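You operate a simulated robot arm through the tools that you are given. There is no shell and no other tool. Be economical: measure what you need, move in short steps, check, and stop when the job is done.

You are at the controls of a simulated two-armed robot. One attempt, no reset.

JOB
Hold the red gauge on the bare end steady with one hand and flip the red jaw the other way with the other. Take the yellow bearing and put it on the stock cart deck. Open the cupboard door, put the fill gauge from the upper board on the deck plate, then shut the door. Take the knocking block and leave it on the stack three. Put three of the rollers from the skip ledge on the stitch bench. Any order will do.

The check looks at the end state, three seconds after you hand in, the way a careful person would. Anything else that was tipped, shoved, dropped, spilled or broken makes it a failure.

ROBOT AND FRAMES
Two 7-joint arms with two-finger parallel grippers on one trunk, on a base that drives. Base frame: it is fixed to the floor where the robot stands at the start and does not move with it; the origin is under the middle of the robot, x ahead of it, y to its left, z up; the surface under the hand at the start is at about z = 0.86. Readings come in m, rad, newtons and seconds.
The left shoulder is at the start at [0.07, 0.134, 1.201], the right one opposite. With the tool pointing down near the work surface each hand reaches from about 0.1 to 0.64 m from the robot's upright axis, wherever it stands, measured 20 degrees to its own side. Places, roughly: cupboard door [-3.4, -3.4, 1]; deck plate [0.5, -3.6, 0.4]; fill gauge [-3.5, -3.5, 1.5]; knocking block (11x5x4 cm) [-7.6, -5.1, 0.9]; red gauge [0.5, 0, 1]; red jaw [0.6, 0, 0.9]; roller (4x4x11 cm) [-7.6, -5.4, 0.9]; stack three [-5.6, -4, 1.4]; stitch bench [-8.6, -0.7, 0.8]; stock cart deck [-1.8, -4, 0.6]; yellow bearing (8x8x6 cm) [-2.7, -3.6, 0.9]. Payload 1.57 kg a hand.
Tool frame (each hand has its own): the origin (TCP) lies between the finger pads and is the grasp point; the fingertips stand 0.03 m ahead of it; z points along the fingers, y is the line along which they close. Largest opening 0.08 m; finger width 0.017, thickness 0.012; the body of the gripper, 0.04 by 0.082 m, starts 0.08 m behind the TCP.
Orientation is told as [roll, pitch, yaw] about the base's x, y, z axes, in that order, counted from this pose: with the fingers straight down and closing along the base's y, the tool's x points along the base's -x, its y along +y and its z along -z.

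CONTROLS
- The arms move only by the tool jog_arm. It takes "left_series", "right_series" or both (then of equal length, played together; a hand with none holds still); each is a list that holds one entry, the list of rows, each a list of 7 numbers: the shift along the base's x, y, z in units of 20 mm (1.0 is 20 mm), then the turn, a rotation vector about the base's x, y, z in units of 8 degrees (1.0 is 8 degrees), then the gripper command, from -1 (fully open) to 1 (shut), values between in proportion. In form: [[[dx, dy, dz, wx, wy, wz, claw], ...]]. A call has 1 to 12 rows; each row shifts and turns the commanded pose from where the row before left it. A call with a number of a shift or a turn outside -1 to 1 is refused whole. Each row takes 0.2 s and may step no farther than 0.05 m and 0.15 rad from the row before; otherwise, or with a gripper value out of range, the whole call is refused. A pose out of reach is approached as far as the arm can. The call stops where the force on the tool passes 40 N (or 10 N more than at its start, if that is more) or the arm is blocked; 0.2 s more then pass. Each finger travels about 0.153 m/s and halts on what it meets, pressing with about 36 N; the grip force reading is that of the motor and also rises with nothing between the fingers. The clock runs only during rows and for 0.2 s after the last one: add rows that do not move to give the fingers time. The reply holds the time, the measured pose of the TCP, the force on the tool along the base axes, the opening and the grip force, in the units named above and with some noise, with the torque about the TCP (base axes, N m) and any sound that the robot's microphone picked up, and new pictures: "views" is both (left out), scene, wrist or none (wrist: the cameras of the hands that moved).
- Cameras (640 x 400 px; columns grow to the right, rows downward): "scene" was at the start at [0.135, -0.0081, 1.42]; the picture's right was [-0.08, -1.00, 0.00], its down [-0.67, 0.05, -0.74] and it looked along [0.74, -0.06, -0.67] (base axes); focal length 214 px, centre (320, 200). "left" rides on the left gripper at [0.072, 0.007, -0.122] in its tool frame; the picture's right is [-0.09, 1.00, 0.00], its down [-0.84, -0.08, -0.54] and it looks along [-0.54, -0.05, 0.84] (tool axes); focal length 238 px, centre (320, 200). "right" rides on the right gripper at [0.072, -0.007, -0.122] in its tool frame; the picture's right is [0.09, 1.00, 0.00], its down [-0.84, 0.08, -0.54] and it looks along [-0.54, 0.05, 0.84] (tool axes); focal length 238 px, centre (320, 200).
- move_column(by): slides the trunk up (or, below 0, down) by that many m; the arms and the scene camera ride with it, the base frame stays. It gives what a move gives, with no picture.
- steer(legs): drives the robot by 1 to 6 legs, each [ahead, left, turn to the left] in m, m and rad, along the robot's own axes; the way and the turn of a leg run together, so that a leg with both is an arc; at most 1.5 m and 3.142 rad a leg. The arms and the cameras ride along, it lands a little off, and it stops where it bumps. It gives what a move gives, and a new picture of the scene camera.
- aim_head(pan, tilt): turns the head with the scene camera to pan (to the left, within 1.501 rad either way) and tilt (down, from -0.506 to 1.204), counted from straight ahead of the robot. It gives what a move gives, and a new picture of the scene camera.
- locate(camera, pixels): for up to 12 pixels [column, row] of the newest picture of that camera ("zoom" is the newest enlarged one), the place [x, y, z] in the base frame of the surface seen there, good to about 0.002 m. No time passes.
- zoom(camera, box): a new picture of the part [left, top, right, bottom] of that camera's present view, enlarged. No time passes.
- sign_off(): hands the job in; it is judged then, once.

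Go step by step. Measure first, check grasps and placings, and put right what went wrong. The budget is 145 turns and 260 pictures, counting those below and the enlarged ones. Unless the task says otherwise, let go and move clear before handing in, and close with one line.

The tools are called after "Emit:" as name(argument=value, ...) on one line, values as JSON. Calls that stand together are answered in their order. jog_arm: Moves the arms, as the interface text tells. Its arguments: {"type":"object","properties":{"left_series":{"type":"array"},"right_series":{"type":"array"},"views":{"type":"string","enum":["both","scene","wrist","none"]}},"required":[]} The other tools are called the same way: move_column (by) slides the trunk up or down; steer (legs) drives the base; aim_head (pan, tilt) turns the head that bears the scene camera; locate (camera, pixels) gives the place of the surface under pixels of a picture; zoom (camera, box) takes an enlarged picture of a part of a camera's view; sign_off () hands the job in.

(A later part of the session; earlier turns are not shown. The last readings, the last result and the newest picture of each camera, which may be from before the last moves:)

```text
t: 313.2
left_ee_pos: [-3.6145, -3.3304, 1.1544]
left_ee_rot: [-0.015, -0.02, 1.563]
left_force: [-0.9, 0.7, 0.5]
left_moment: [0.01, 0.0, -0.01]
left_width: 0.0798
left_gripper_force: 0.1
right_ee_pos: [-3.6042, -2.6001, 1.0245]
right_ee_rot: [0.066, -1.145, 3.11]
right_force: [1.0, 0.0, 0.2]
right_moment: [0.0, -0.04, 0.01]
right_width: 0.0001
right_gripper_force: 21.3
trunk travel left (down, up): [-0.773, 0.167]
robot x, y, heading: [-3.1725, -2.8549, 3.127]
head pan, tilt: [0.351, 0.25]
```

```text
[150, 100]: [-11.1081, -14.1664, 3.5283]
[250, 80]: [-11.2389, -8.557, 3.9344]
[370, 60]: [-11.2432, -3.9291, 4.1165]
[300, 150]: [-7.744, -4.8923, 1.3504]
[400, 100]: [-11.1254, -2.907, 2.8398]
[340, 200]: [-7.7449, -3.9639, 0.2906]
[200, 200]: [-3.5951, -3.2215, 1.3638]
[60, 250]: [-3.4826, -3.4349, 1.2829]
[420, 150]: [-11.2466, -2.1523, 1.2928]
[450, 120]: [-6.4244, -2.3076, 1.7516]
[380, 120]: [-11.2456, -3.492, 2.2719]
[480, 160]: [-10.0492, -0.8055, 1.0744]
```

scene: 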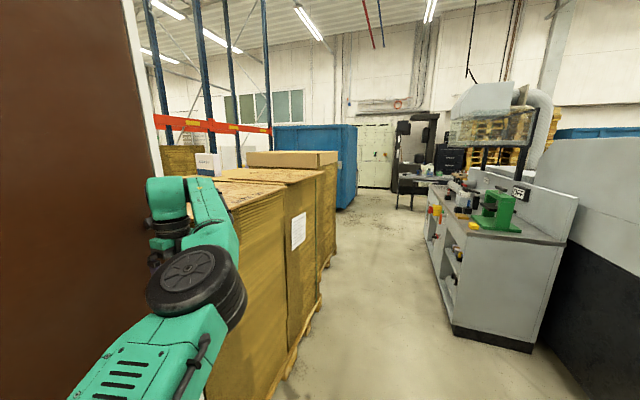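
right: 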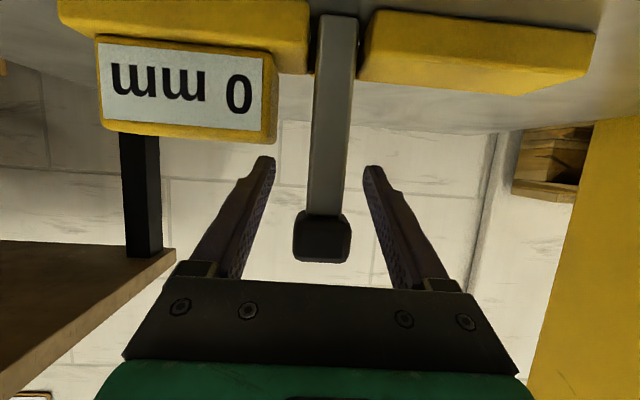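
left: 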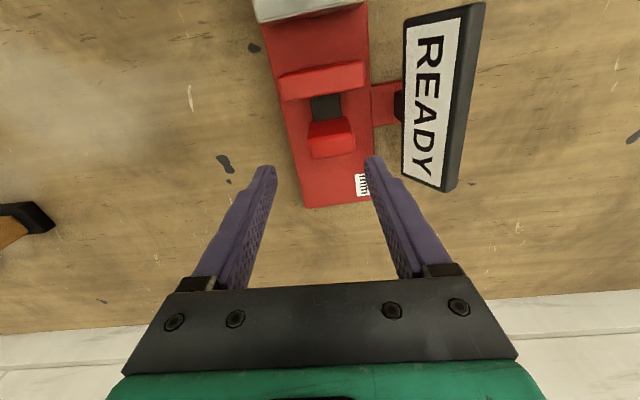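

The left gripper touched the closed cupboard face lightly and the drive stopped there; the door's position is unchanged. I'll tuck the left hand in, keep to y -2.7, and drive on towards the blue skip.

Emit:
jog_arm(left_series=[[[0, 1, 0, 0, 0, 0, -1], [0, 1, 0, 0, 0, 0, -1], [0, 1, 0, 0, 0, 0, -1], [0, 1, 0, 0, 0, 0, -1], [0, 1, 0, 0, 0, 0, -1]]], views="none")

Emit:
steer(legs=[[0.1, -0.12, 0], [1.3, 0, 0.01], [1.3, 0, 0], [1.1, 0, 0], [0, 0, 1.57]])

Emit:
aim_head(pan=-0.3, tilt=0.4)

```text
t: 314.4
left_ee_pos: [-3.6141, -3.2301, 1.155]
left_ee_rot: [-0.014, -0.019, 1.563]
left_force: [-0.1, 0.7, 0.0]
left_moment: [-0.03, 0.03, 0.01]
left_width: 0.0801
left_gripper_force: 0.1
right_ee_pos: [-3.6059, -2.5996, 1.0254]
right_ee_rot: [0.07, -1.146, 3.109]
right_force: [0.2, 0.3, -0.1]
right_moment: [-0.01, 0.0, -0.01]
right_width: 0.0
right_gripper_force: 21.1
trunk travel left (down, up): [-0.773, 0.167]
robot x, y, heading: [-3.1722, -2.8583, 3.128]
head pan, tilt: [0.351, 0.25]
```

```text
t: 336.9
left_ee_pos: [-6.5855, -3.0961, 1.1537]
left_ee_rot: [-0.015, -0.021, 3.091]
left_force: [0.2, -0.4, 0.0]
left_moment: [0.02, 0.0, 0.0]
left_width: 0.0799
left_gripper_force: 0.1
right_ee_pos: [-7.2153, -3.0605, 1.0242]
right_ee_rot: [0.067, -1.146, -1.644]
right_force: [0.2, 0.4, 0.2]
right_moment: [0.01, -0.04, 0.01]
right_width: 0.0002
right_gripper_force: 21.6
trunk travel left (down, up): [-0.773, 0.167]
robot x, y, heading: [-6.9406, -2.6297, -1.631]
head pan, tilt: [0.351, 0.25]
```

scene: 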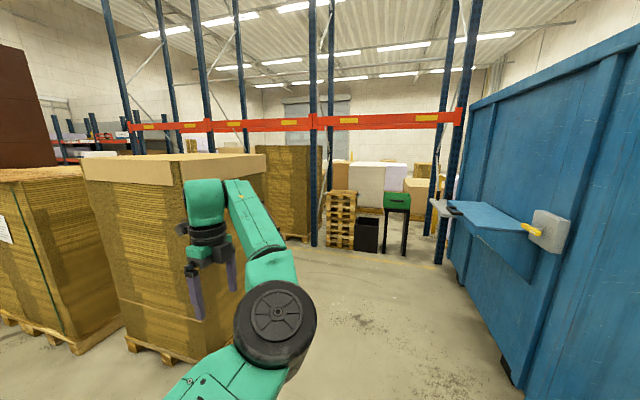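

```text
t: 338.0
left_ee_pos: [-6.5861, -3.0951, 1.1541]
left_ee_rot: [-0.015, -0.02, 3.091]
left_force: [-0.1, 0.3, -0.1]
left_moment: [0.02, -0.02, 0.03]
left_width: 0.0799
left_gripper_force: 0.1
right_ee_pos: [-7.2154, -3.0592, 1.025]
right_ee_rot: [0.067, -1.144, -1.643]
right_force: [0.0, -0.4, 0.3]
right_moment: [-0.01, 0.03, -0.01]
right_width: 0.0
right_gripper_force: 21.0
trunk travel left (down, up): [-0.773, 0.167]
robot x, y, heading: [-6.9377, -2.6386, -1.629]
head pan, tilt: [-0.3, 0.4]
```

scene: 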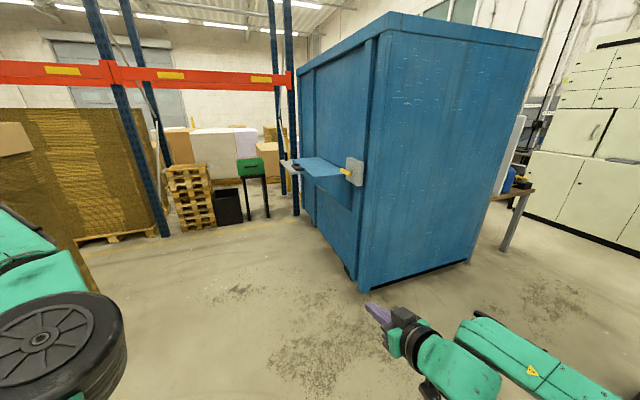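

Emit:
zoom(camera="scene", box=[270, 140, 380, 210])

Emit:
locate(camera="scene", pixels=[[320, 165], [350, 165], [290, 163], [300, 178], [340, 172], [355, 172], [310, 160], [365, 290], [300, 200], [350, 275], [150, 225], [230, 200]])

```text
5.71 times, centred on (325, 175) of scene
```

zoom: 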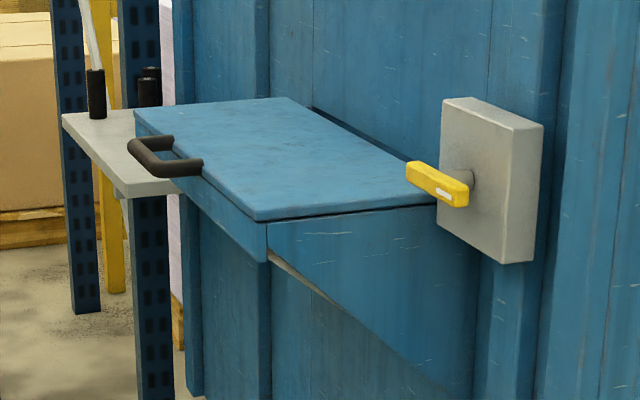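

```text
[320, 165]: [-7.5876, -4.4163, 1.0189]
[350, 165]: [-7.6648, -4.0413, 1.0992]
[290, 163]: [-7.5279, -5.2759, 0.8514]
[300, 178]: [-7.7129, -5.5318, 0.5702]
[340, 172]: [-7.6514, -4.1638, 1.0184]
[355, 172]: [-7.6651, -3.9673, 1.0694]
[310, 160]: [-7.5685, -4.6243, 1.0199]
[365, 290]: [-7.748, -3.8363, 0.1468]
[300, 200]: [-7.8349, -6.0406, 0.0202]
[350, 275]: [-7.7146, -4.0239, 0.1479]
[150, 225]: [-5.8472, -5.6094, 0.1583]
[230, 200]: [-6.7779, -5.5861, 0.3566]
```

A grey ledge lies beyond the hopper lid at y about -5.1 to -5.5, z 0.85. I'll drive down beside it, turn to face -x, then check what's there.

Emit:
steer(legs=[[1.1, 0.15, 0.06], [1.1, 0.1, 0], [0, 0, -1.57], [0.1, 0.3, 0]])

Emit:
jog_arm(right_series=[[[0, 0, 0.5, 0, -1, 0, 0], [0, 0, 0.5, 0, -1, 0, -1], [0, 0, 0.5, 0, -1, 0, -1], [0, 0, 0.5, 0, -1, 0, -1], [0, 0, 0.5, 0, -1, 0, -1], [0, 0, 0, 0, -1, 0, -1], [0, 0, 0, 0, -1, 0, -1], [0, 0, 0, 0, -1, 0, -1], [0, 0, 0, 0, -0.2, 0, -1], [0, 0, 0, 0, 0, 0, -1]]], views="none")

Emit:
aim_head(pan=0, tilt=0.65)

```text
t: 354.3
left_ee_pos: [-7.2498, -5.4847, 1.1562]
left_ee_rot: [-0.013, -0.018, 1.58]
left_force: [-0.5, -0.4, -0.2]
left_moment: [-0.03, 0.02, -0.02]
left_width: 0.0801
left_gripper_force: 0.0
right_ee_pos: [-7.2545, -4.8558, 1.0243]
right_ee_rot: [0.071, -1.144, 3.129]
right_force: [0.4, 0.1, 0.5]
right_moment: [-0.03, 0.0, 0.01]
right_width: 0.0003
right_gripper_force: 21.3
trunk travel left (down, up): [-0.773, 0.167]
robot x, y, heading: [-6.8169, -5.1058, -3.137]
head pan, tilt: [-0.3, 0.4]
```

scene: 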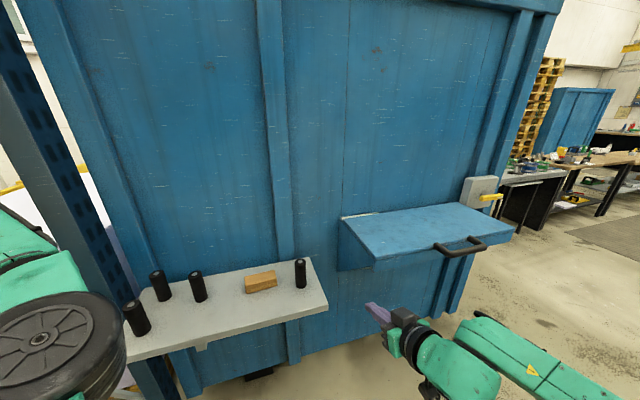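

```text
t: 356.5
left_ee_pos: [-7.2502, -5.4872, 1.1543]
left_ee_rot: [-0.013, -0.021, 1.582]
left_force: [-0.1, 0.5, 0.5]
left_moment: [-0.03, -0.01, -0.02]
left_width: 0.0802
left_gripper_force: 0.0
right_ee_pos: [-7.2537, -4.8564, 1.0729]
right_ee_rot: [0.058, 0.003, 3.136]
right_force: [0.6, 0.0, 1.0]
right_moment: [0.0, -0.07, -0.04]
right_width: 0.0801
right_gripper_force: 0.0
trunk travel left (down, up): [-0.773, 0.167]
robot x, y, heading: [-6.8131, -5.1024, -3.131]
head pan, tilt: [-0.3, 0.4]
```

```text
t: 357.3
left_ee_pos: [-7.2506, -5.4856, 1.1547]
left_ee_rot: [-0.014, -0.02, 1.581]
left_force: [0.2, 0.0, -0.4]
left_moment: [0.01, -0.01, 0.03]
left_width: 0.0799
left_gripper_force: 0.1
right_ee_pos: [-7.255, -4.8553, 1.0739]
right_ee_rot: [0.058, 0.0, 3.136]
right_force: [-0.4, -0.1, 0.9]
right_moment: [0.03, -0.03, 0.02]
right_width: 0.0801
right_gripper_force: 0.1
trunk travel left (down, up): [-0.773, 0.167]
robot x, y, heading: [-6.8209, -5.1074, -3.138]
head pan, tilt: [0.0, 0.649]
```

scene: 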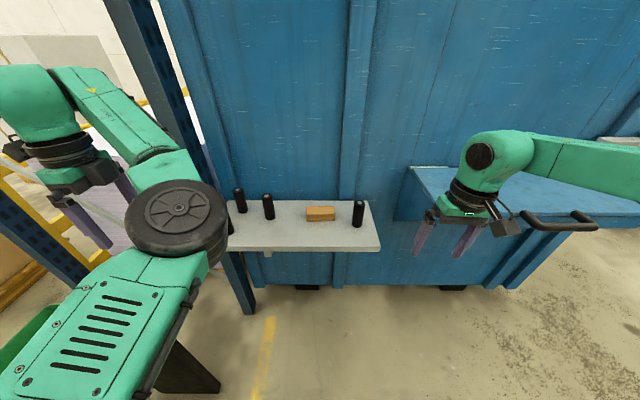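

Emit:
zoom(camera="scene", box=[210, 170, 400, 270])

Emit:
locate(camera="scene", pixels=[[359, 201], [359, 222], [268, 196], [269, 215], [240, 189], [241, 208], [308, 209], [334, 209], [320, 218], [310, 235], [378, 245], [365, 205]])

```text
3.37 times, centred on (305, 220) of scene
```

zoom: 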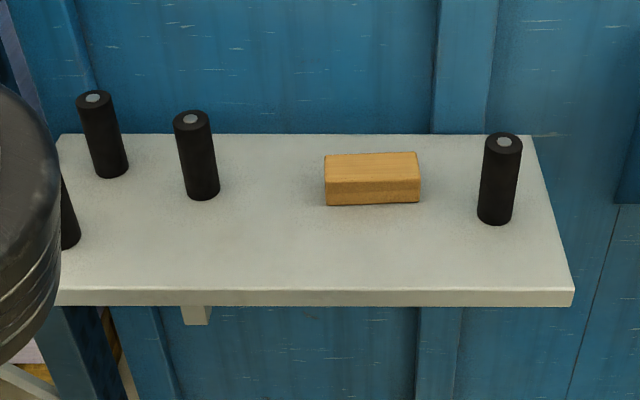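

```text
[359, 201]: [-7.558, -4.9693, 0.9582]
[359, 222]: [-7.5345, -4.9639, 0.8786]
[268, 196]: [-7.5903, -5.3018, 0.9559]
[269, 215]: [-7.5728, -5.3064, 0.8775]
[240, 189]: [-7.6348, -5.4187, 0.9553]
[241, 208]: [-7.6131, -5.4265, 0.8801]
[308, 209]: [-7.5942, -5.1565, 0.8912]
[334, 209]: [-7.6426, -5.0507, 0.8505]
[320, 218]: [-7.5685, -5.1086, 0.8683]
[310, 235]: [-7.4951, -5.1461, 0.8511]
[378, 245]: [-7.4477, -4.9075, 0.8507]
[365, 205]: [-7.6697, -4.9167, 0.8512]
```

Four black rollers stand on the ledge with the tan block among them at (-7.595, -5.108). I'll drive up to the ledge, turn the right hand to close along x over the block, and view the left roller with the left camera.

Emit:
steer(legs=[[0.24, 0.13, 0]])

Emit:
jog_arm(right_series=[[[-0.1, 0, 0, 0, 0, -1, -1], [-0.1, 0, 0, 0, 0, -1, -1], [-0.1, 0, 0, 0, 0, -1, -1], [-0.1, 0, 0, 0, 0, -1, -1], [-0.1, 0, 0, 0, 0, -1, -1], [-0.1, 0, 0, 0, 0, -1, -1], [-0.1, 0, 0, 0, 0, -1, -1], [-0.1, 0, 0, 0, 0, -1, -1], [-0.1, 0, 0, 0, 0, -1, -1], [-0.1, 0, 0, 0, 0, -1, -1], [-0.1, 0, 0, 0, 0, -1, -1], [0, 0, 0, 0, 0, -0.2, -1]]], left_series=[[[-0.5, 0.3, 0, 0, 0, 0, -1], [-0.5, 0.3, 0, 0, 0, 0, -1], [0, 0, 0, 0, 0, 0, -1], [0, 0, 0, 0, 0, 0, -1], [0, 0, 0, 0, 0, 0, -1], [0, 0, 0, 0, 0, 0, -1], [0, 0, 0, 0, 0, 0, -1], [0, 0, 0, 0, 0, 0, -1], [0, 0, 0, 0, 0, 0, -1], [0, 0, 0, 0, 0, 0, -1], [0, 0, 0, 0, 0, 0, -1], [0, 0, 0, 0, 0, 0, -1]]])

```text
t: 359.2
left_ee_pos: [-7.4852, -5.6206, 1.1541]
left_ee_rot: [-0.014, -0.021, 1.585]
left_force: [-0.3, 0.3, 0.8]
left_moment: [-0.01, 0.0, 0.0]
left_width: 0.08
left_gripper_force: 0.1
right_ee_pos: [-7.4923, -4.991, 1.0727]
right_ee_rot: [0.059, -0.002, 3.139]
right_force: [-0.1, 0.5, -0.4]
right_moment: [0.0, 0.02, -0.01]
right_width: 0.0799
right_gripper_force: 0.1
trunk travel left (down, up): [-0.773, 0.167]
robot x, y, heading: [-7.0533, -5.2434, -3.136]
head pan, tilt: [0.0, 0.649]
```

scene: 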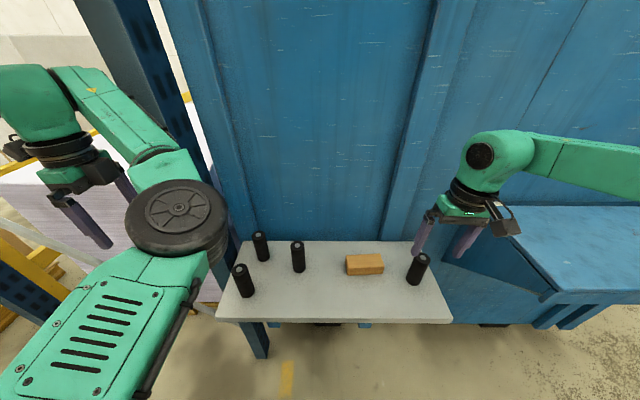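

```text
t: 361.8
left_ee_pos: [-7.5082, -5.6095, 1.1531]
left_ee_rot: [-0.013, -0.021, 1.585]
left_force: [0.0, 0.6, -0.1]
left_moment: [0.03, 0.05, 0.02]
left_width: 0.0798
left_gripper_force: 0.1
right_ee_pos: [-7.5146, -4.9909, 1.0737]
right_ee_rot: [0.056, 0.001, 1.573]
right_force: [-0.7, 0.0, -0.9]
right_moment: [0.03, -0.02, -0.02]
right_width: 0.0801
right_gripper_force: 0.0
trunk travel left (down, up): [-0.773, 0.167]
robot x, y, heading: [-7.052, -5.2385, -3.132]
head pan, tilt: [0.0, 0.649]
```

scene: 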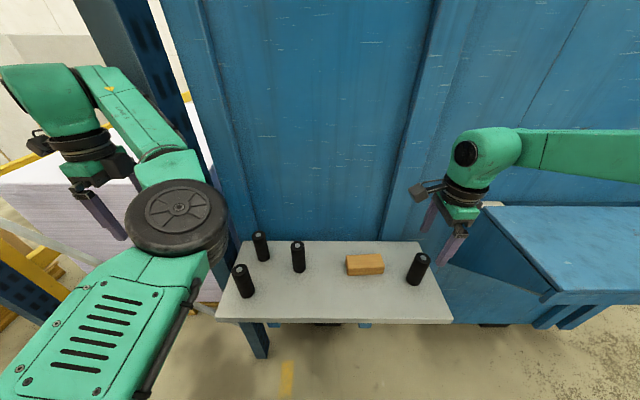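
right: 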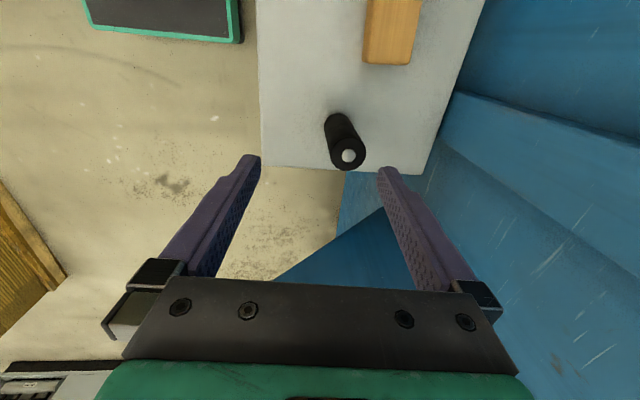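
left: 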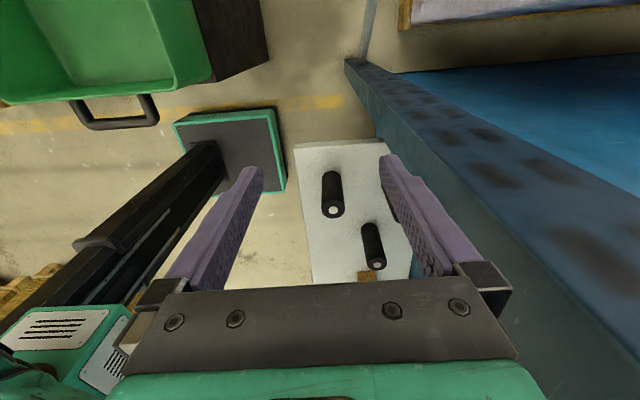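

Emit:
locate(camera="scene", pixels=[[348, 258], [381, 257], [348, 266], [383, 264], [365, 260], [243, 268], [245, 295], [260, 236], [297, 244], [422, 257]])

Emit:
locate(camera="left", pixels=[[333, 211], [378, 262], [330, 180], [370, 235]])

Emit:
locate(camera="right", pixels=[[364, 60], [410, 62], [370, 5], [418, 5], [348, 157]])

```text
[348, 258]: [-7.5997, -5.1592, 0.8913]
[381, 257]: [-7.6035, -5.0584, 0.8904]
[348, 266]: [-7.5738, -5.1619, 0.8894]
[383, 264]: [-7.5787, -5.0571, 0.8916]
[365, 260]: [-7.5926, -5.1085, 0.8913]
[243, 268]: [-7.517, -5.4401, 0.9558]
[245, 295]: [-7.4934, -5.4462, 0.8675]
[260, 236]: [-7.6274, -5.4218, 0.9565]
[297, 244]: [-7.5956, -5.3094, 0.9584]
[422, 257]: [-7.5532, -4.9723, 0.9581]
```

```text
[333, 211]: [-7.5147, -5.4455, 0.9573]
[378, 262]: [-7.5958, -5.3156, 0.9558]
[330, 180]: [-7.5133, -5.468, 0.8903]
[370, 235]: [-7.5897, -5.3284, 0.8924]
```

```text
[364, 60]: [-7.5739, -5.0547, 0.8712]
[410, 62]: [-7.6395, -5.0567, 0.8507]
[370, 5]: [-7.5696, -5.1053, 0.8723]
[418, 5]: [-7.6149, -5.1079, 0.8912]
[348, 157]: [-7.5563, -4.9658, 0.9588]
```

Emit:
steer(legs=[[0.06, 0, 0]])

Emit:
jog_arm(right_series=[[[-0.2, -1, 0, 0, 0, 0, -1], [-0.2, -1, 0, 0, 0, 0, -1], [-0.2, -1, 0, 0, 0, 0, -1], [-0.2, -1, 0, 0, 0, 0, -1], [-0.2, -1, -0.5, 0, 0, 0, -1], [-0.1, -0.85, -1, 0, 0, 0, -1], [0, 0, -1, 0, 0, 0, -1], [0, 0, -1, 0, 0, 0, -1], [0, 0, -1, 0, 0, 0, -1], [0, 0, 0, 0, 0, 0, -1]]], left_series=[[[0.5, 0.8, 0, 0, 0, 0, -1], [0.5, 0.8, 0, 0, 0, 0, -1], [0.5, 0.8, 0, 0, 0, 0, -1], [0.5, 0.8, 0, 0, 0, 0, -1], [0.3, 0.8, 0, 0, 0, 0, -1], [0, 0.8, 0, 0, 0, 0, -1], [0, 0.8, 0, 0, 0, 0, -1], [0, 0.8, 0, 0, 0, 0, -1], [0, 0.8, 0, 0, 0, 0, -1], [0, 0.8, 0, 0, 0, 0, -1]]])

```text
t: 363.0
left_ee_pos: [-7.5315, -5.6068, 1.1659]
left_ee_rot: [0.012, -0.02, 1.608]
left_force: [0.2, -0.6, 0.9]
left_moment: [0.0, -0.01, -0.03]
left_width: 0.08
left_gripper_force: 0.0
right_ee_pos: [-7.5505, -4.9883, 1.0832]
right_ee_rot: [0.078, 0.007, 1.583]
right_force: [-1.0, -0.2, 0.0]
right_moment: [-0.04, -0.04, 0.01]
right_width: 0.0799
right_gripper_force: 0.0
trunk travel left (down, up): [-0.773, 0.167]
robot x, y, heading: [-7.1084, -5.2373, -3.122]
head pan, tilt: [0.0, 0.649]
stopped in leg 1: the robot was blocked; the commanded pose is now the measured one
```

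scene: 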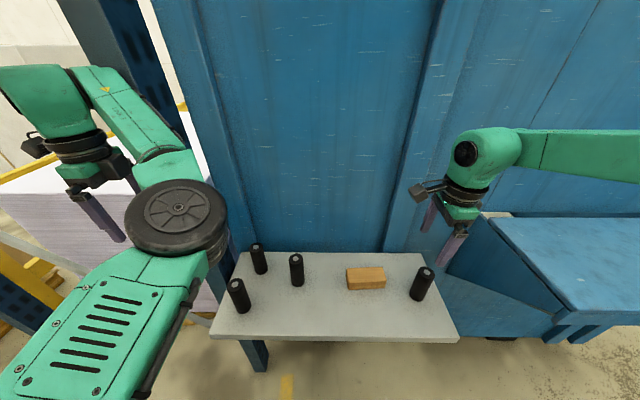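

```text
t: 365.2
left_ee_pos: [-7.5274, -5.5941, 1.1569]
left_ee_rot: [0.003, -0.032, 1.604]
left_force: [0.1, 0.4, -0.3]
left_moment: [-0.01, 0.0, 0.0]
left_width: 0.0799
left_gripper_force: 0.1
left hand out of reach, approached as far as the arm can: row 2, 3, 4, 5, 6, 7, 8, 9, 10
right_ee_pos: [-7.5821, -5.1157, 0.9921]
right_ee_rot: [0.072, -0.005, 1.581]
right_force: [-0.3, 0.0, -0.2]
right_moment: [0.02, 0.02, -0.01]
right_width: 0.0802
right_gripper_force: 0.0
trunk travel left (down, up): [-0.773, 0.167]
robot x, y, heading: [-7.1116, -5.2393, -3.124]
head pan, tilt: [0.0, 0.649]
```

scene: 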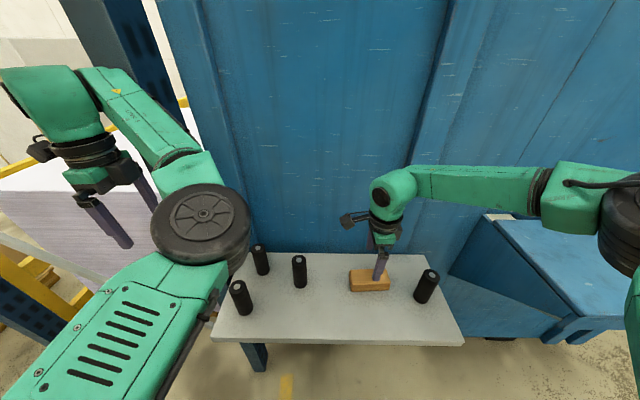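
right: 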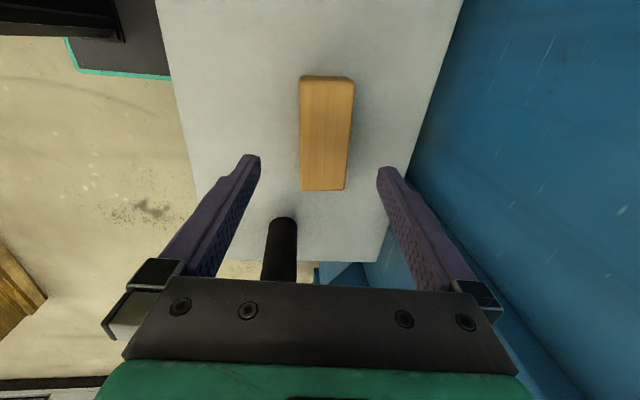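
left: 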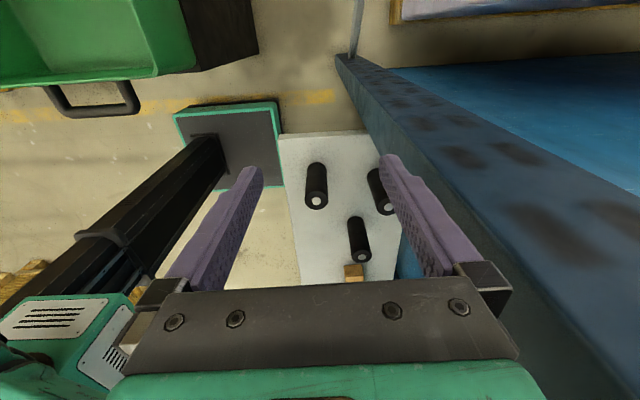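

The block lies between the right fingers. I'll descend and grasp it, and also unwind the left wrist to regain inward reach.

Emit:
jog_arm(right_series=[[[-0.7, 0.3, -0.5, 0, 0, 0, -1], [0, 0, -1, 0, 0, 0, -1], [0, 0, -1, 0, 0, 0, -1], [0, 0, -1, 0, 0, 0, -1], [0, 0, -1, 0, 0, 0, -1], [0, 0, -0.65, 0, 0, 0, -1], [0, 0, 0, 0, 0, 0, -0.5], [0, 0, 0, 0, 0, 0, 0.2], [0, 0, 0, 0, 0, 0, 0.6], [0, 0, 0, 0, 0, 0, 0.6], [0, 0, 1, 0, 0, 0, 0.6], [0, 0, 1, 0, 0, 0, 0.6]]], left_series=[[[0.3, 0, 0, 0, 0, 1, -1], [0.3, 0, 0, 0, 0, 1, -1], [0.3, 0, 0, 0, 0, 1, -1], [0, 0, 0, 0, 0, 1, -1], [0, 0, 0, 0, 0, 1, -1], [0, 0, 0, 0, 0, 1, -1], [0, 0, 0, 0, 0, 1, -1], [0, 0, 0, 0, 0, 1, -1], [0, 0, 0, 0, 0, 1, -1], [0, 0, 0, 0, 0, 1, -1], [0, 0, 0, 0, 0, 1, -1], [0, 0, 0, 0, 0, 0, -1]]])

```text
t: 367.8
left_ee_pos: [-7.5319, -5.5969, 1.1556]
left_ee_rot: [-0.014, -0.031, 3.138]
left_force: [-0.1, -0.2, -0.4]
left_moment: [-0.03, 0.03, 0.04]
left_width: 0.08
left_gripper_force: 0.1
left hand out of reach, approached as far as the arm can: row 1, 3
right_ee_pos: [-7.5834, -5.0815, 0.9407]
right_ee_rot: [0.059, 0.004, 1.582]
right_force: [0.0, 0.0, -1.8]
right_moment: [0.02, 0.0, -0.02]
right_width: 0.0496
right_gripper_force: 35.9
right hand out of reach, approached as far as the arm can: row 2, 3, 4, 5, 6
trunk travel left (down, up): [-0.773, 0.167]
robot x, y, heading: [-7.1063, -5.2376, -3.13]
head pan, tilt: [0.0, 0.649]
```

scene: 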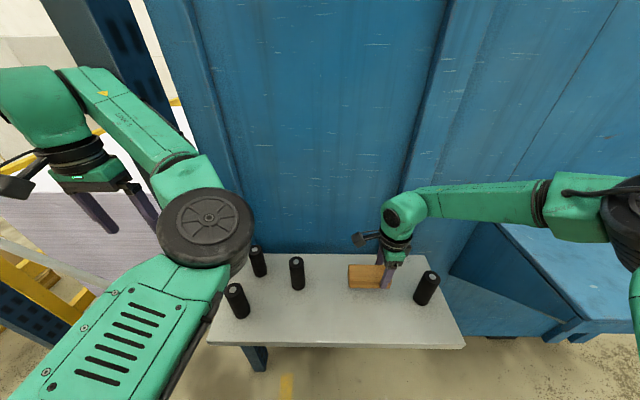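
right: 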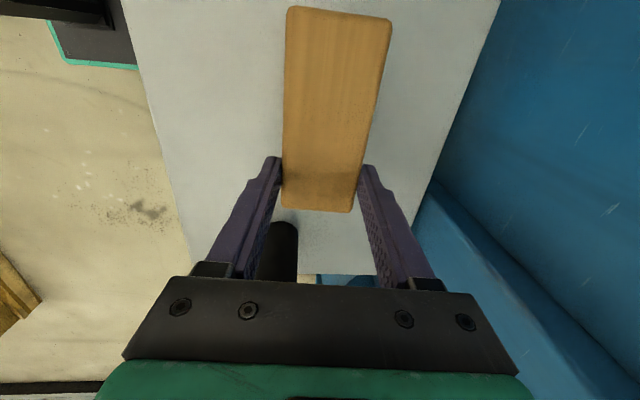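
left: 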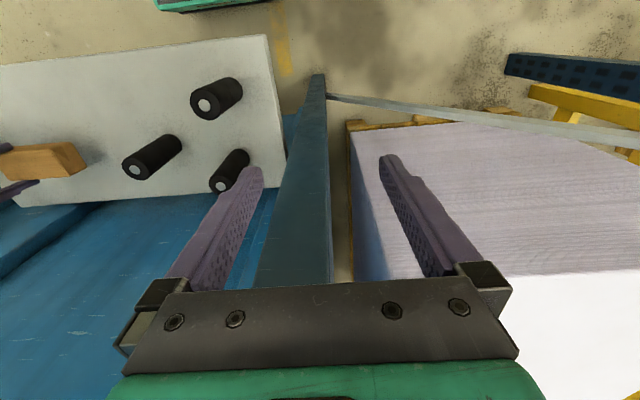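

The block is held near its end at 49.6 mm wide. I'll lift it and try bringing the left hand inward over the front-left roller at (-7.513, -5.443).

Emit:
jog_arm(right_series=[[[0.2, 0, 1, 0, 0, 0, 0.6], [0.2, 0.5, 1, 0, 0, 0, 0.6], [0.2, 0.5, 1, 0, 0, 0, 0.6], [0.2, 0.5, 1, 0, 0, 0, 0.6], [0.2, 0.5, 0.5, 0, 0, 0, 0.6], [0.2, 0.5, 0, 0, 0, 0, 0.6], [0, 0.5, 0, 0, 0, 0, 0.6], [0, 0.5, 0, 0, 0, 0, 0.6], [0, 0, 0, 0, 0, 0, 0.6]]], left_series=[[[0, 1, 0, 0, 0, 0, -1], [0, 1, 0, 0, 0, 0, -1], [0, 1, 0, 0, 0, 0, -1], [0, 1, 0, 0, 0, 0, -1], [0, 1, 0, 0, 0, 0, -1], [0, 1, 0, 0, 0, 0, -1], [0, 1, 0, 0, 0, 0, -1], [0, 0.7, 0, 0, 0, 0, -1], [0, 0, 0, 0, 0, 0, -1]]], views="both")

```text
t: 369.8
left_ee_pos: [-7.5317, -5.5971, 1.1553]
left_ee_rot: [-0.014, -0.027, 3.137]
left_force: [-0.4, -0.3, -0.3]
left_moment: [0.01, 0.0, -0.01]
left_width: 0.0801
left_gripper_force: 0.0
left hand out of reach, approached as far as the arm can: row 1, 2, 3, 4, 5, 6, 7, 8
right_ee_pos: [-7.557, -5.0117, 1.0292]
right_ee_rot: [0.061, 0.002, 1.581]
right_force: [-0.1, -0.8, -1.8]
right_moment: [0.05, -0.03, -0.02]
right_width: 0.0494
right_gripper_force: 36.3
trunk travel left (down, up): [-0.773, 0.167]
robot x, y, heading: [-7.1107, -5.2389, -3.127]
head pan, tilt: [0.0, 0.649]
```

scene: 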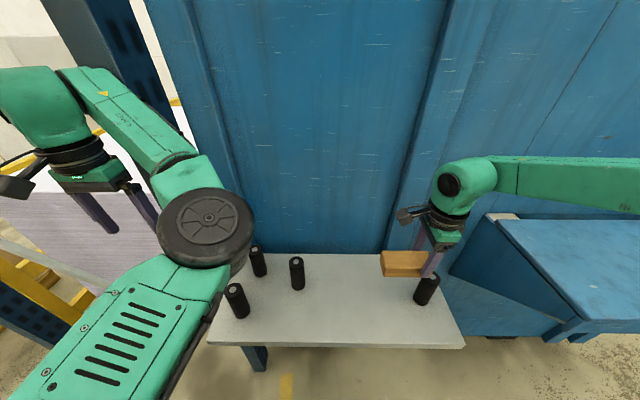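
right: 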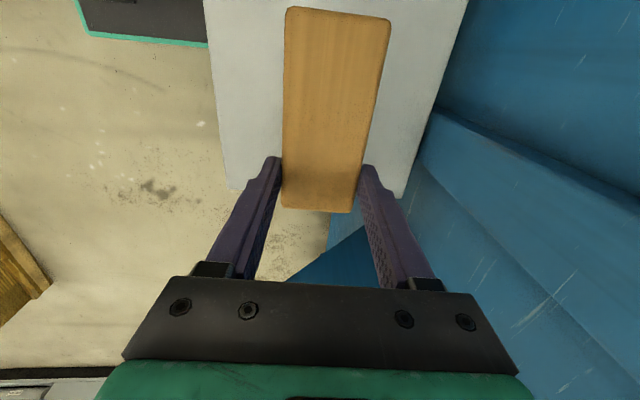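
left: 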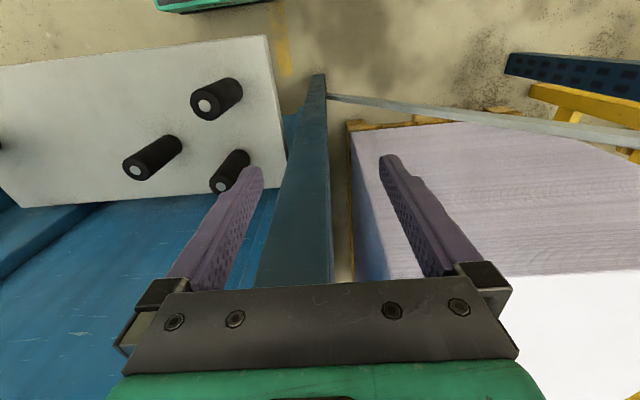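

The left hand can't go inward, but shifting the base right 0.15 brings it over the roller. I'll raise the block first, then shift and descend.

Emit:
jog_arm(right_series=[[[0.3, 0, 1, 0, 0, 0, 0.6], [0.3, 0, 1, 0, 0, 0, 0.6], [0.3, 0, 1, 0, 0, 0, 0.6], [0.3, 0, 1, 0, 0, 0, 0.6], [0.3, 0, 1, 0, 0, 0, 0.6]]], views="none")

Emit:
steer(legs=[[0, -0.155, 0]])

Emit:
jog_arm(left_series=[[[0.3, 0, -1, 0, 0, 0, -1], [0.3, 0, -1, 0, 0, 0, -1], [0.3, 0, -1, 0, 0, 0, -1], [0, 0, -1, 0, 0, 0, -1], [0, 0, -1, 0, 0, 0, -1], [0, 0, -1, 0, 0, 0, -1], [0, 0, 0, 0, 0, 0, -1]]], views="wrist")

```text
t: 371.0
left_ee_pos: [-7.531, -5.5966, 1.1541]
left_ee_rot: [-0.015, -0.028, 3.135]
left_force: [0.4, 0.3, -0.3]
left_moment: [0.01, 0.02, 0.0]
left_width: 0.0801
left_gripper_force: 0.1
right_ee_pos: [-7.5284, -5.011, 1.1302]
right_ee_rot: [0.06, 0.001, 1.581]
right_force: [0.5, -0.4, -1.2]
right_moment: [0.04, 0.04, 0.02]
right_width: 0.0494
right_gripper_force: 35.8
trunk travel left (down, up): [-0.773, 0.167]
robot x, y, heading: [-7.1134, -5.2358, -3.128]
head pan, tilt: [0.0, 0.649]
```

```text
t: 372.4
left_ee_pos: [-7.5374, -5.4451, 1.1522]
left_ee_rot: [-0.015, -0.026, 3.135]
left_force: [0.8, -0.8, -0.9]
left_moment: [0.0, -0.05, 0.01]
left_width: 0.0802
left_gripper_force: 0.1
right_ee_pos: [-7.5351, -4.8605, 1.1286]
right_ee_rot: [0.055, -0.002, 1.582]
right_force: [-0.1, 0.9, -0.9]
right_moment: [0.08, 0.02, 0.0]
right_width: 0.0497
right_gripper_force: 35.8
trunk travel left (down, up): [-0.773, 0.167]
robot x, y, heading: [-7.1124, -5.0839, -3.129]
head pan, tilt: [0.0, 0.649]
```

scene: 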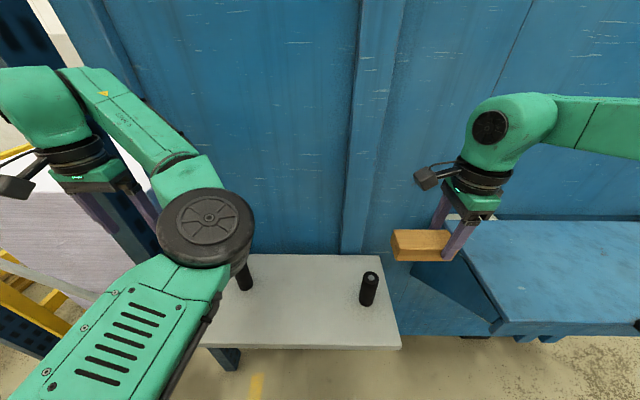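

```text
t: 374.0
left_ee_pos: [-7.522, -5.452, 1.0321]
left_ee_rot: [-0.016, -0.025, 3.135]
left_force: [-0.2, -0.1, -0.1]
left_moment: [-0.01, 0.0, -0.02]
left_width: 0.0799
left_gripper_force: 0.0
left hand out of reach, approached as far as the arm can: row 2, 3
right_ee_pos: [-7.5339, -4.8596, 1.1286]
right_ee_rot: [0.055, 0.0, 1.58]
right_force: [-0.4, -0.3, -1.2]
right_moment: [0.06, -0.01, -0.01]
right_width: 0.0491
right_gripper_force: 36.4
trunk travel left (down, up): [-0.773, 0.167]
robot x, y, heading: [-7.113, -5.0823, -3.129]
head pan, tilt: [0.0, 0.649]
```

left: 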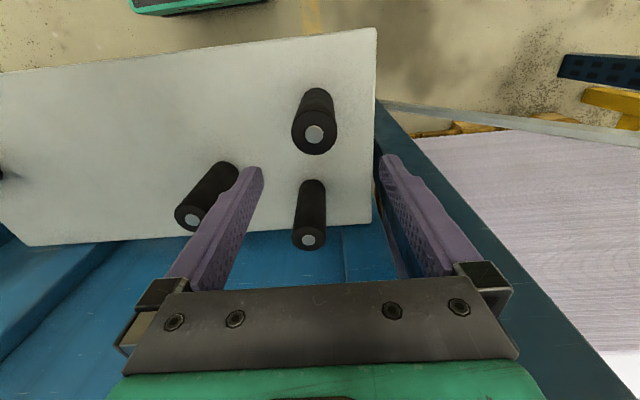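

Emit:
jog_arm(left_series=[[[0.4, 0, -1, 0, 0, 0, -1], [0, 0, -1, 0, 0, 0, -1], [0, 0, -1, 0, 0, 0, -1], [0, 0, -1, 0, 0, 0, -1], [0, 0, -1, 0, 0, 0, -1], [0, 0, -0.6, 0, 0, 0, -1], [0, 0, 0, 0, 0, 0, -1]]], views="wrist")

```text
t: 375.6
left_ee_pos: [-7.5158, -5.4529, 0.9209]
left_ee_rot: [-0.015, -0.024, 3.135]
left_force: [0.2, -0.5, -0.1]
left_moment: [0.01, 0.0, 0.0]
left_width: 0.08
left_gripper_force: 0.0
right_ee_pos: [-7.5346, -4.8588, 1.1284]
right_ee_rot: [0.057, 0.0, 1.58]
right_force: [-0.3, 0.2, -2.2]
right_moment: [0.03, 0.0, 0.01]
right_width: 0.0493
right_gripper_force: 35.7
trunk travel left (down, up): [-0.773, 0.167]
robot x, y, heading: [-7.1132, -5.089, -3.129]
head pan, tilt: [0.0, 0.649]
```

left: 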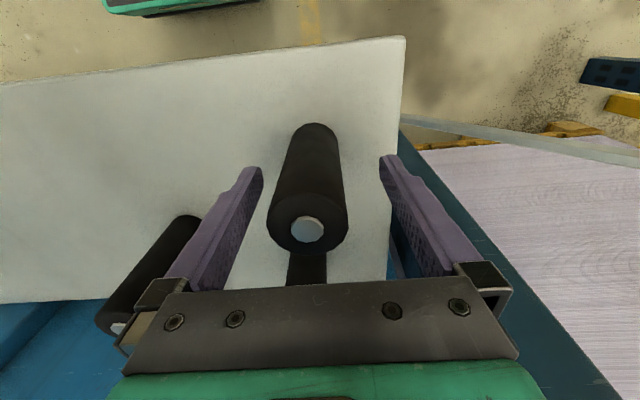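

Emit:
jog_arm(left_series=[[[0, 0, 0, 0, 0, 0, -0.2], [0, 0, 0, 0, 0, 0, 0.2], [0, 0, 0, 0, 0, 0, 0.6], [0, 0, 0, 0, 0, 0, 0.6], [0, 0, 1, 0, 0, 0, 0.6], [0, 0, 1, 0, 0, 0, 0.6], [0, 0, 1, 0, 0, 0, 0.6], [0, 0, 1, 0, 0, 0, 0.6], [0, 0, 1, 0, 0, 0, 0.6], [0, 0, 1, 0, 0, 0, 0.6], [0, 0, 1, 0, 0, 0, 0.6], [0, 0, 1, 0, 0, 0, 0.6]]], views="wrist")

```text
t: 378.2
left_ee_pos: [-7.5149, -5.4532, 1.0818]
left_ee_rot: [-0.016, -0.022, 3.135]
left_force: [0.4, 1.0, -1.3]
left_moment: [0.0, 0.02, 0.03]
left_width: 0.0385
left_gripper_force: 35.8
right_ee_pos: [-7.5339, -4.8601, 1.1279]
right_ee_rot: [0.056, 0.0, 1.583]
right_force: [-0.8, 0.3, -1.2]
right_moment: [0.05, 0.03, 0.0]
right_width: 0.0492
right_gripper_force: 36.0
trunk travel left (down, up): [-0.773, 0.167]
robot x, y, heading: [-7.1125, -5.0879, -3.13]
head pan, tilt: [0.0, 0.649]
```

left: 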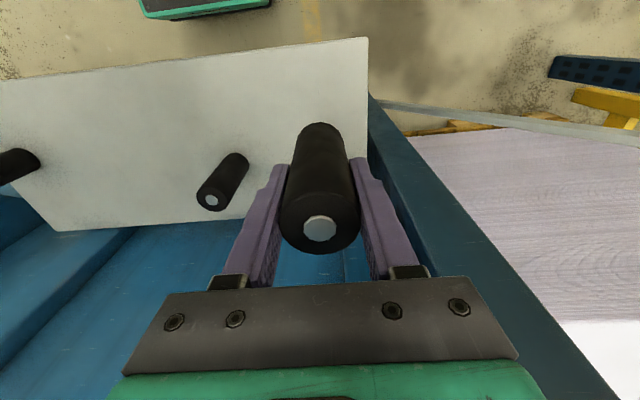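

Both pieces are held. I'll back off, slide out to the aisle, and turn to face stack three.

Emit:
steer(legs=[[-0.42, 0, 0], [0, -1.1, 0], [0, -1.05, 0], [0, 0, 1.57], [0, 1.1, 0]])

Emit:
aim_head(pan=-0.1, tilt=0.35)

```text
t: 400.1
left_ee_pos: [-5.2448, -3.3325, 1.0814]
left_ee_rot: [-0.017, -0.024, -1.598]
left_force: [0.0, -0.5, -1.2]
left_moment: [0.0, 0.0, 0.02]
left_width: 0.0385
left_gripper_force: 36.1
right_ee_pos: [-5.8403, -3.3379, 1.1287]
right_ee_rot: [0.056, 0.0, 3.132]
right_force: [-0.1, 0.6, -2.0]
right_moment: [0.03, 0.08, 0.04]
right_width: 0.0492
right_gripper_force: 36.4
trunk travel left (down, up): [-0.773, 0.167]
robot x, y, heading: [-5.6066, -2.9216, -1.582]
head pan, tilt: [0.0, 0.649]
```

scene: 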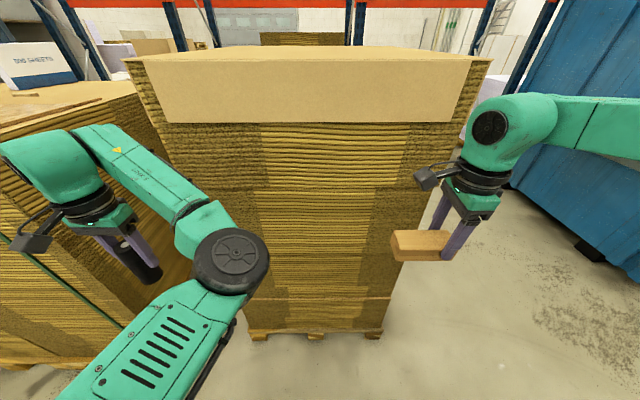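

```text
t: 400.9
left_ee_pos: [-5.2444, -3.3324, 1.0818]
left_ee_rot: [-0.019, -0.023, -1.599]
left_force: [0.3, -1.0, -2.0]
left_moment: [-0.01, 0.01, 0.03]
left_width: 0.0382
left_gripper_force: 35.7
right_ee_pos: [-5.8397, -3.3386, 1.1288]
right_ee_rot: [0.056, 0.0, 3.132]
right_force: [0.2, -0.8, -1.7]
right_moment: [-0.02, 0.03, -0.01]
right_width: 0.0493
right_gripper_force: 36.0
trunk travel left (down, up): [-0.773, 0.167]
robot x, y, heading: [-5.6058, -2.9217, -1.581]
head pan, tilt: [-0.099, 0.351]
```

scene: 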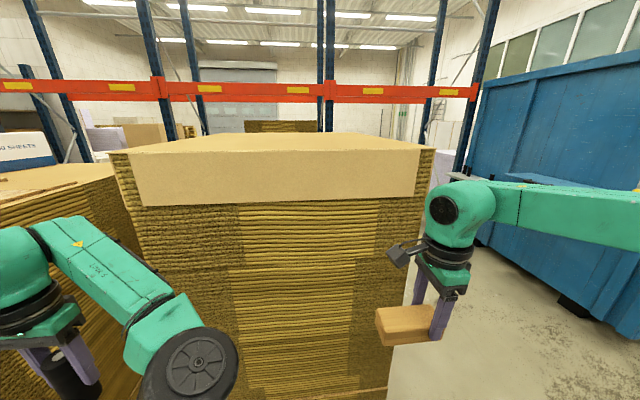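

Emit:
locate(camera="scene", pixels=[[140, 155], [420, 152], [280, 140], [280, 180], [280, 152], [400, 150], [350, 140], [388, 330]])

Emit:
move_column(by=0.167)

Emit:
jog_arm(right_series=[[[0.2, 0, 1, 0, 0, 0, 0.6], [0.2, 0, 1, 0, 0, 0, 0.6], [0.2, 0, 1, 0, 0, 0, 0.6], [0.2, 0, 1, 0, 0, 0, 0.6], [0.2, 0, 1, 0, 0, 0, 0.6], [0.2, 0, 1, 0, 0, 0, 0.6], [0.2, 0, 1, 0, 0, 0, 0.6], [0.2, 0, 1, 0, 0, 0, 0.6], [0.2, 0, 1, 0, 0, 0, 0.6], [0.2, 0, 1, 0, 0, 0, 0.6], [0.2, 0, 1, 0, 0, 0, 0.6], [0.2, 0, 1, 0, 0, 0, 0.6]]], views="scene")

```text
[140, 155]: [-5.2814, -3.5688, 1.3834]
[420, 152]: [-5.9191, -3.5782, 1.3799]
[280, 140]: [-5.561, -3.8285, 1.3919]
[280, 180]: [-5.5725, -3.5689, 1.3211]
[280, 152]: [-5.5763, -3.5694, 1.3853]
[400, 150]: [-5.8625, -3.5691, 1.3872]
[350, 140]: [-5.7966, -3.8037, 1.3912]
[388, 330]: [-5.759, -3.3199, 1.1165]
```

```text
t: 402.8
left_ee_pos: [-5.2444, -3.3318, 1.2478]
left_ee_rot: [-0.015, -0.022, -1.597]
left_force: [0.2, -0.2, -2.0]
left_moment: [-0.01, 0.01, -0.02]
left_width: 0.0382
left_gripper_force: 35.8
right_ee_pos: [-5.84, -3.3398, 1.2949]
right_ee_rot: [0.055, 0.0, 3.131]
right_force: [-0.2, 0.0, -0.6]
right_moment: [0.03, 0.02, 0.01]
right_width: 0.0492
right_gripper_force: 36.2
trunk travel left (down, up): [-0.94, 0.0]
robot x, y, heading: [-5.6016, -2.9206, -1.576]
head pan, tilt: [-0.099, 0.351]
```

```text
t: 405.4
left_ee_pos: [-5.2455, -3.33, 1.248]
left_ee_rot: [-0.014, -0.025, -1.599]
left_force: [0.5, -0.1, -1.1]
left_moment: [0.01, -0.02, 0.03]
left_width: 0.0383
left_gripper_force: 35.8
right_ee_pos: [-5.8017, -3.3183, 1.5018]
right_ee_rot: [0.059, 0.003, 3.132]
right_force: [0.6, 0.5, -1.0]
right_moment: [-0.03, 0.08, 0.0]
right_width: 0.0494
right_gripper_force: 35.9
right hand out of reach, approached as far as the arm can: row 10, 11, 12
trunk travel left (down, up): [-0.94, 0.0]
robot x, y, heading: [-5.6059, -2.9208, -1.578]
head pan, tilt: [-0.099, 0.351]
```

scene: 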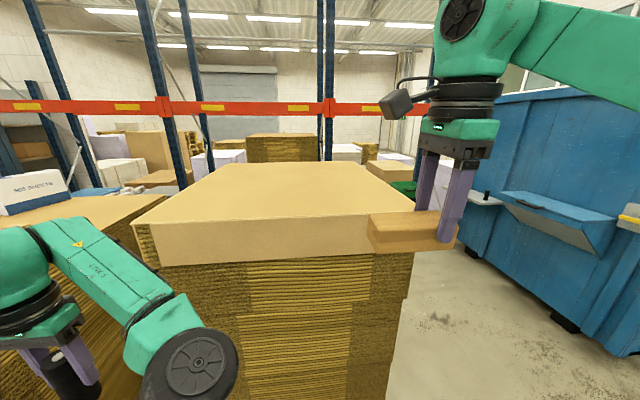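

The stack top is z 1.391, front edge y -3.569. I'll raise the left hand too so the roller clears the stack, then drive in.

Emit:
jog_arm(left_series=[[[0, 0.2, 1, 0, 0, 0, 0.6], [0, 0.2, 1, 0, 0, 0, 0.6], [0, 0.2, 1, 0, 0, 0, 0.6], [0, 0.2, 1, 0, 0, 0, 0.6], [0, 0.2, 1, 0, 0, 0, 0.6], [0, 0.2, 1, 0, 0, 0, 0.6], [0, 0.2, 1, 0, 0, 0, 0.6], [0, 0.2, 1, 0, 0, 0, 0.6], [0, 0.2, 1, 0, 0, 0, 0.6], [0, 0.2, 1, 0, 0, 0, 0.6], [0, 0.2, 1, 0, 0, 0, 0.6], [0, 0.2, 1, 0, 0, 0, 0.6]]], views="none")

Emit:
steer(legs=[[0.33, 0, 0]])

```text
t: 408.0
left_ee_pos: [-5.2411, -3.2843, 1.4883]
left_ee_rot: [-0.015, -0.024, -1.598]
left_force: [-0.2, 0.8, -2.1]
left_moment: [0.0, 0.02, -0.01]
left_width: 0.0382
left_gripper_force: 36.3
left hand out of reach, approached as far as the arm can: row 4
right_ee_pos: [-5.8015, -3.3182, 1.503]
right_ee_rot: [0.058, 0.001, 3.132]
right_force: [-0.3, 0.7, -2.0]
right_moment: [0.01, 0.03, 0.01]
right_width: 0.0494
right_gripper_force: 36.3
trunk travel left (down, up): [-0.94, 0.0]
robot x, y, heading: [-5.6087, -2.9245, -1.579]
head pan, tilt: [-0.099, 0.351]
```

```text
t: 410.2
left_ee_pos: [-5.2436, -3.6139, 1.4896]
left_ee_rot: [-0.016, -0.026, -1.6]
left_force: [0.2, 0.1, -1.4]
left_moment: [-0.02, 0.0, 0.0]
left_width: 0.0383
left_gripper_force: 35.8
right_ee_pos: [-5.8033, -3.6461, 1.5041]
right_ee_rot: [0.063, 0.001, 3.131]
right_force: [0.4, 0.5, -2.2]
right_moment: [0.0, 0.04, 0.0]
right_width: 0.0491
right_gripper_force: 36.4
trunk travel left (down, up): [-0.94, 0.0]
robot x, y, heading: [-5.6105, -3.2556, -1.578]
head pan, tilt: [-0.099, 0.351]
```

scene: 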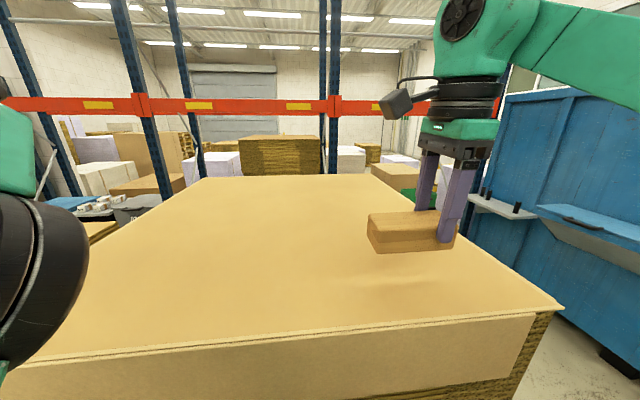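

The block is above the stack top. I'll ease it further inboard and lower it.

Emit:
jog_arm(right_series=[[[0.6, -0.7, 0, 0, 0, 0, 0.6], [0.6, -0.7, 0, 0, 0, 0, 0.6], [0.6, -0.7, -0.2, 0, 0, 0, 0.6], [0, 0, -1, 0, 0, 0, 0.6], [0, 0, -1, 0, 0, 0, 0.6], [0, 0, -0.5, 0, 0, 0, 0.6], [0, 0, -0.2, 0, 0, 0, 0.6], [0, 0, 0, 0, 0, 0, 0.6]]], views="both")

```text
t: 411.8
left_ee_pos: [-5.2407, -3.6137, 1.4884]
left_ee_rot: [-0.017, -0.027, -1.598]
left_force: [0.6, -0.4, -1.5]
left_moment: [0.01, 0.03, -0.01]
left_width: 0.0385
left_gripper_force: 36.2
right_ee_pos: [-5.7765, -3.6733, 1.4275]
right_ee_rot: [0.067, 0.007, 3.133]
right_force: [0.6, 4.8, 14.6]
right_moment: [0.52, 0.41, -0.13]
right_width: 0.0493
right_gripper_force: 35.9
right hand out of reach, approached as far as the arm can: row 1, 2, 3
trunk travel left (down, up): [-0.94, 0.0]
robot x, y, heading: [-5.6082, -3.2521, -1.575]
head pan, tilt: [-0.099, 0.351]
stopped in row 8 (right hand): the force on the tool passed its limit at 45 N (the readings are from after the stop); the commanded pose is now the measured one
```

scene: 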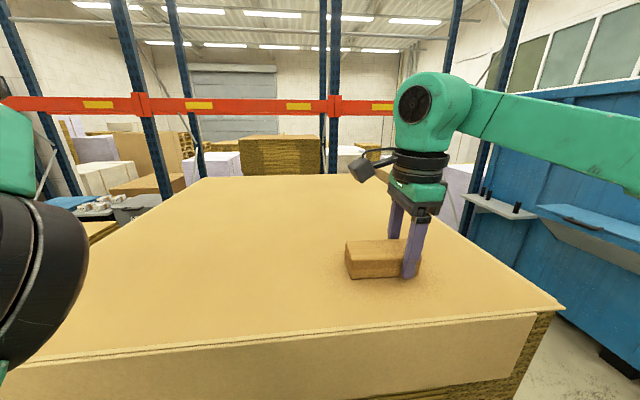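
right: 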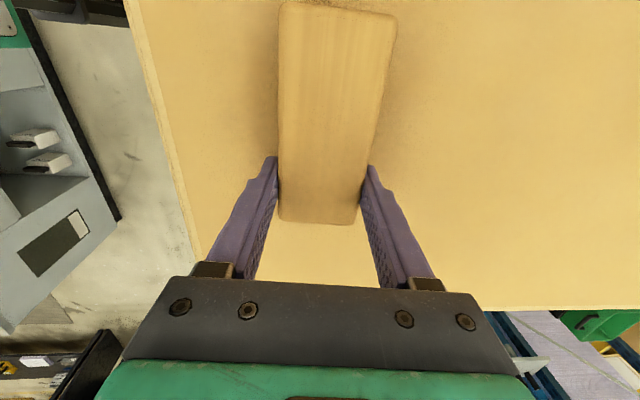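

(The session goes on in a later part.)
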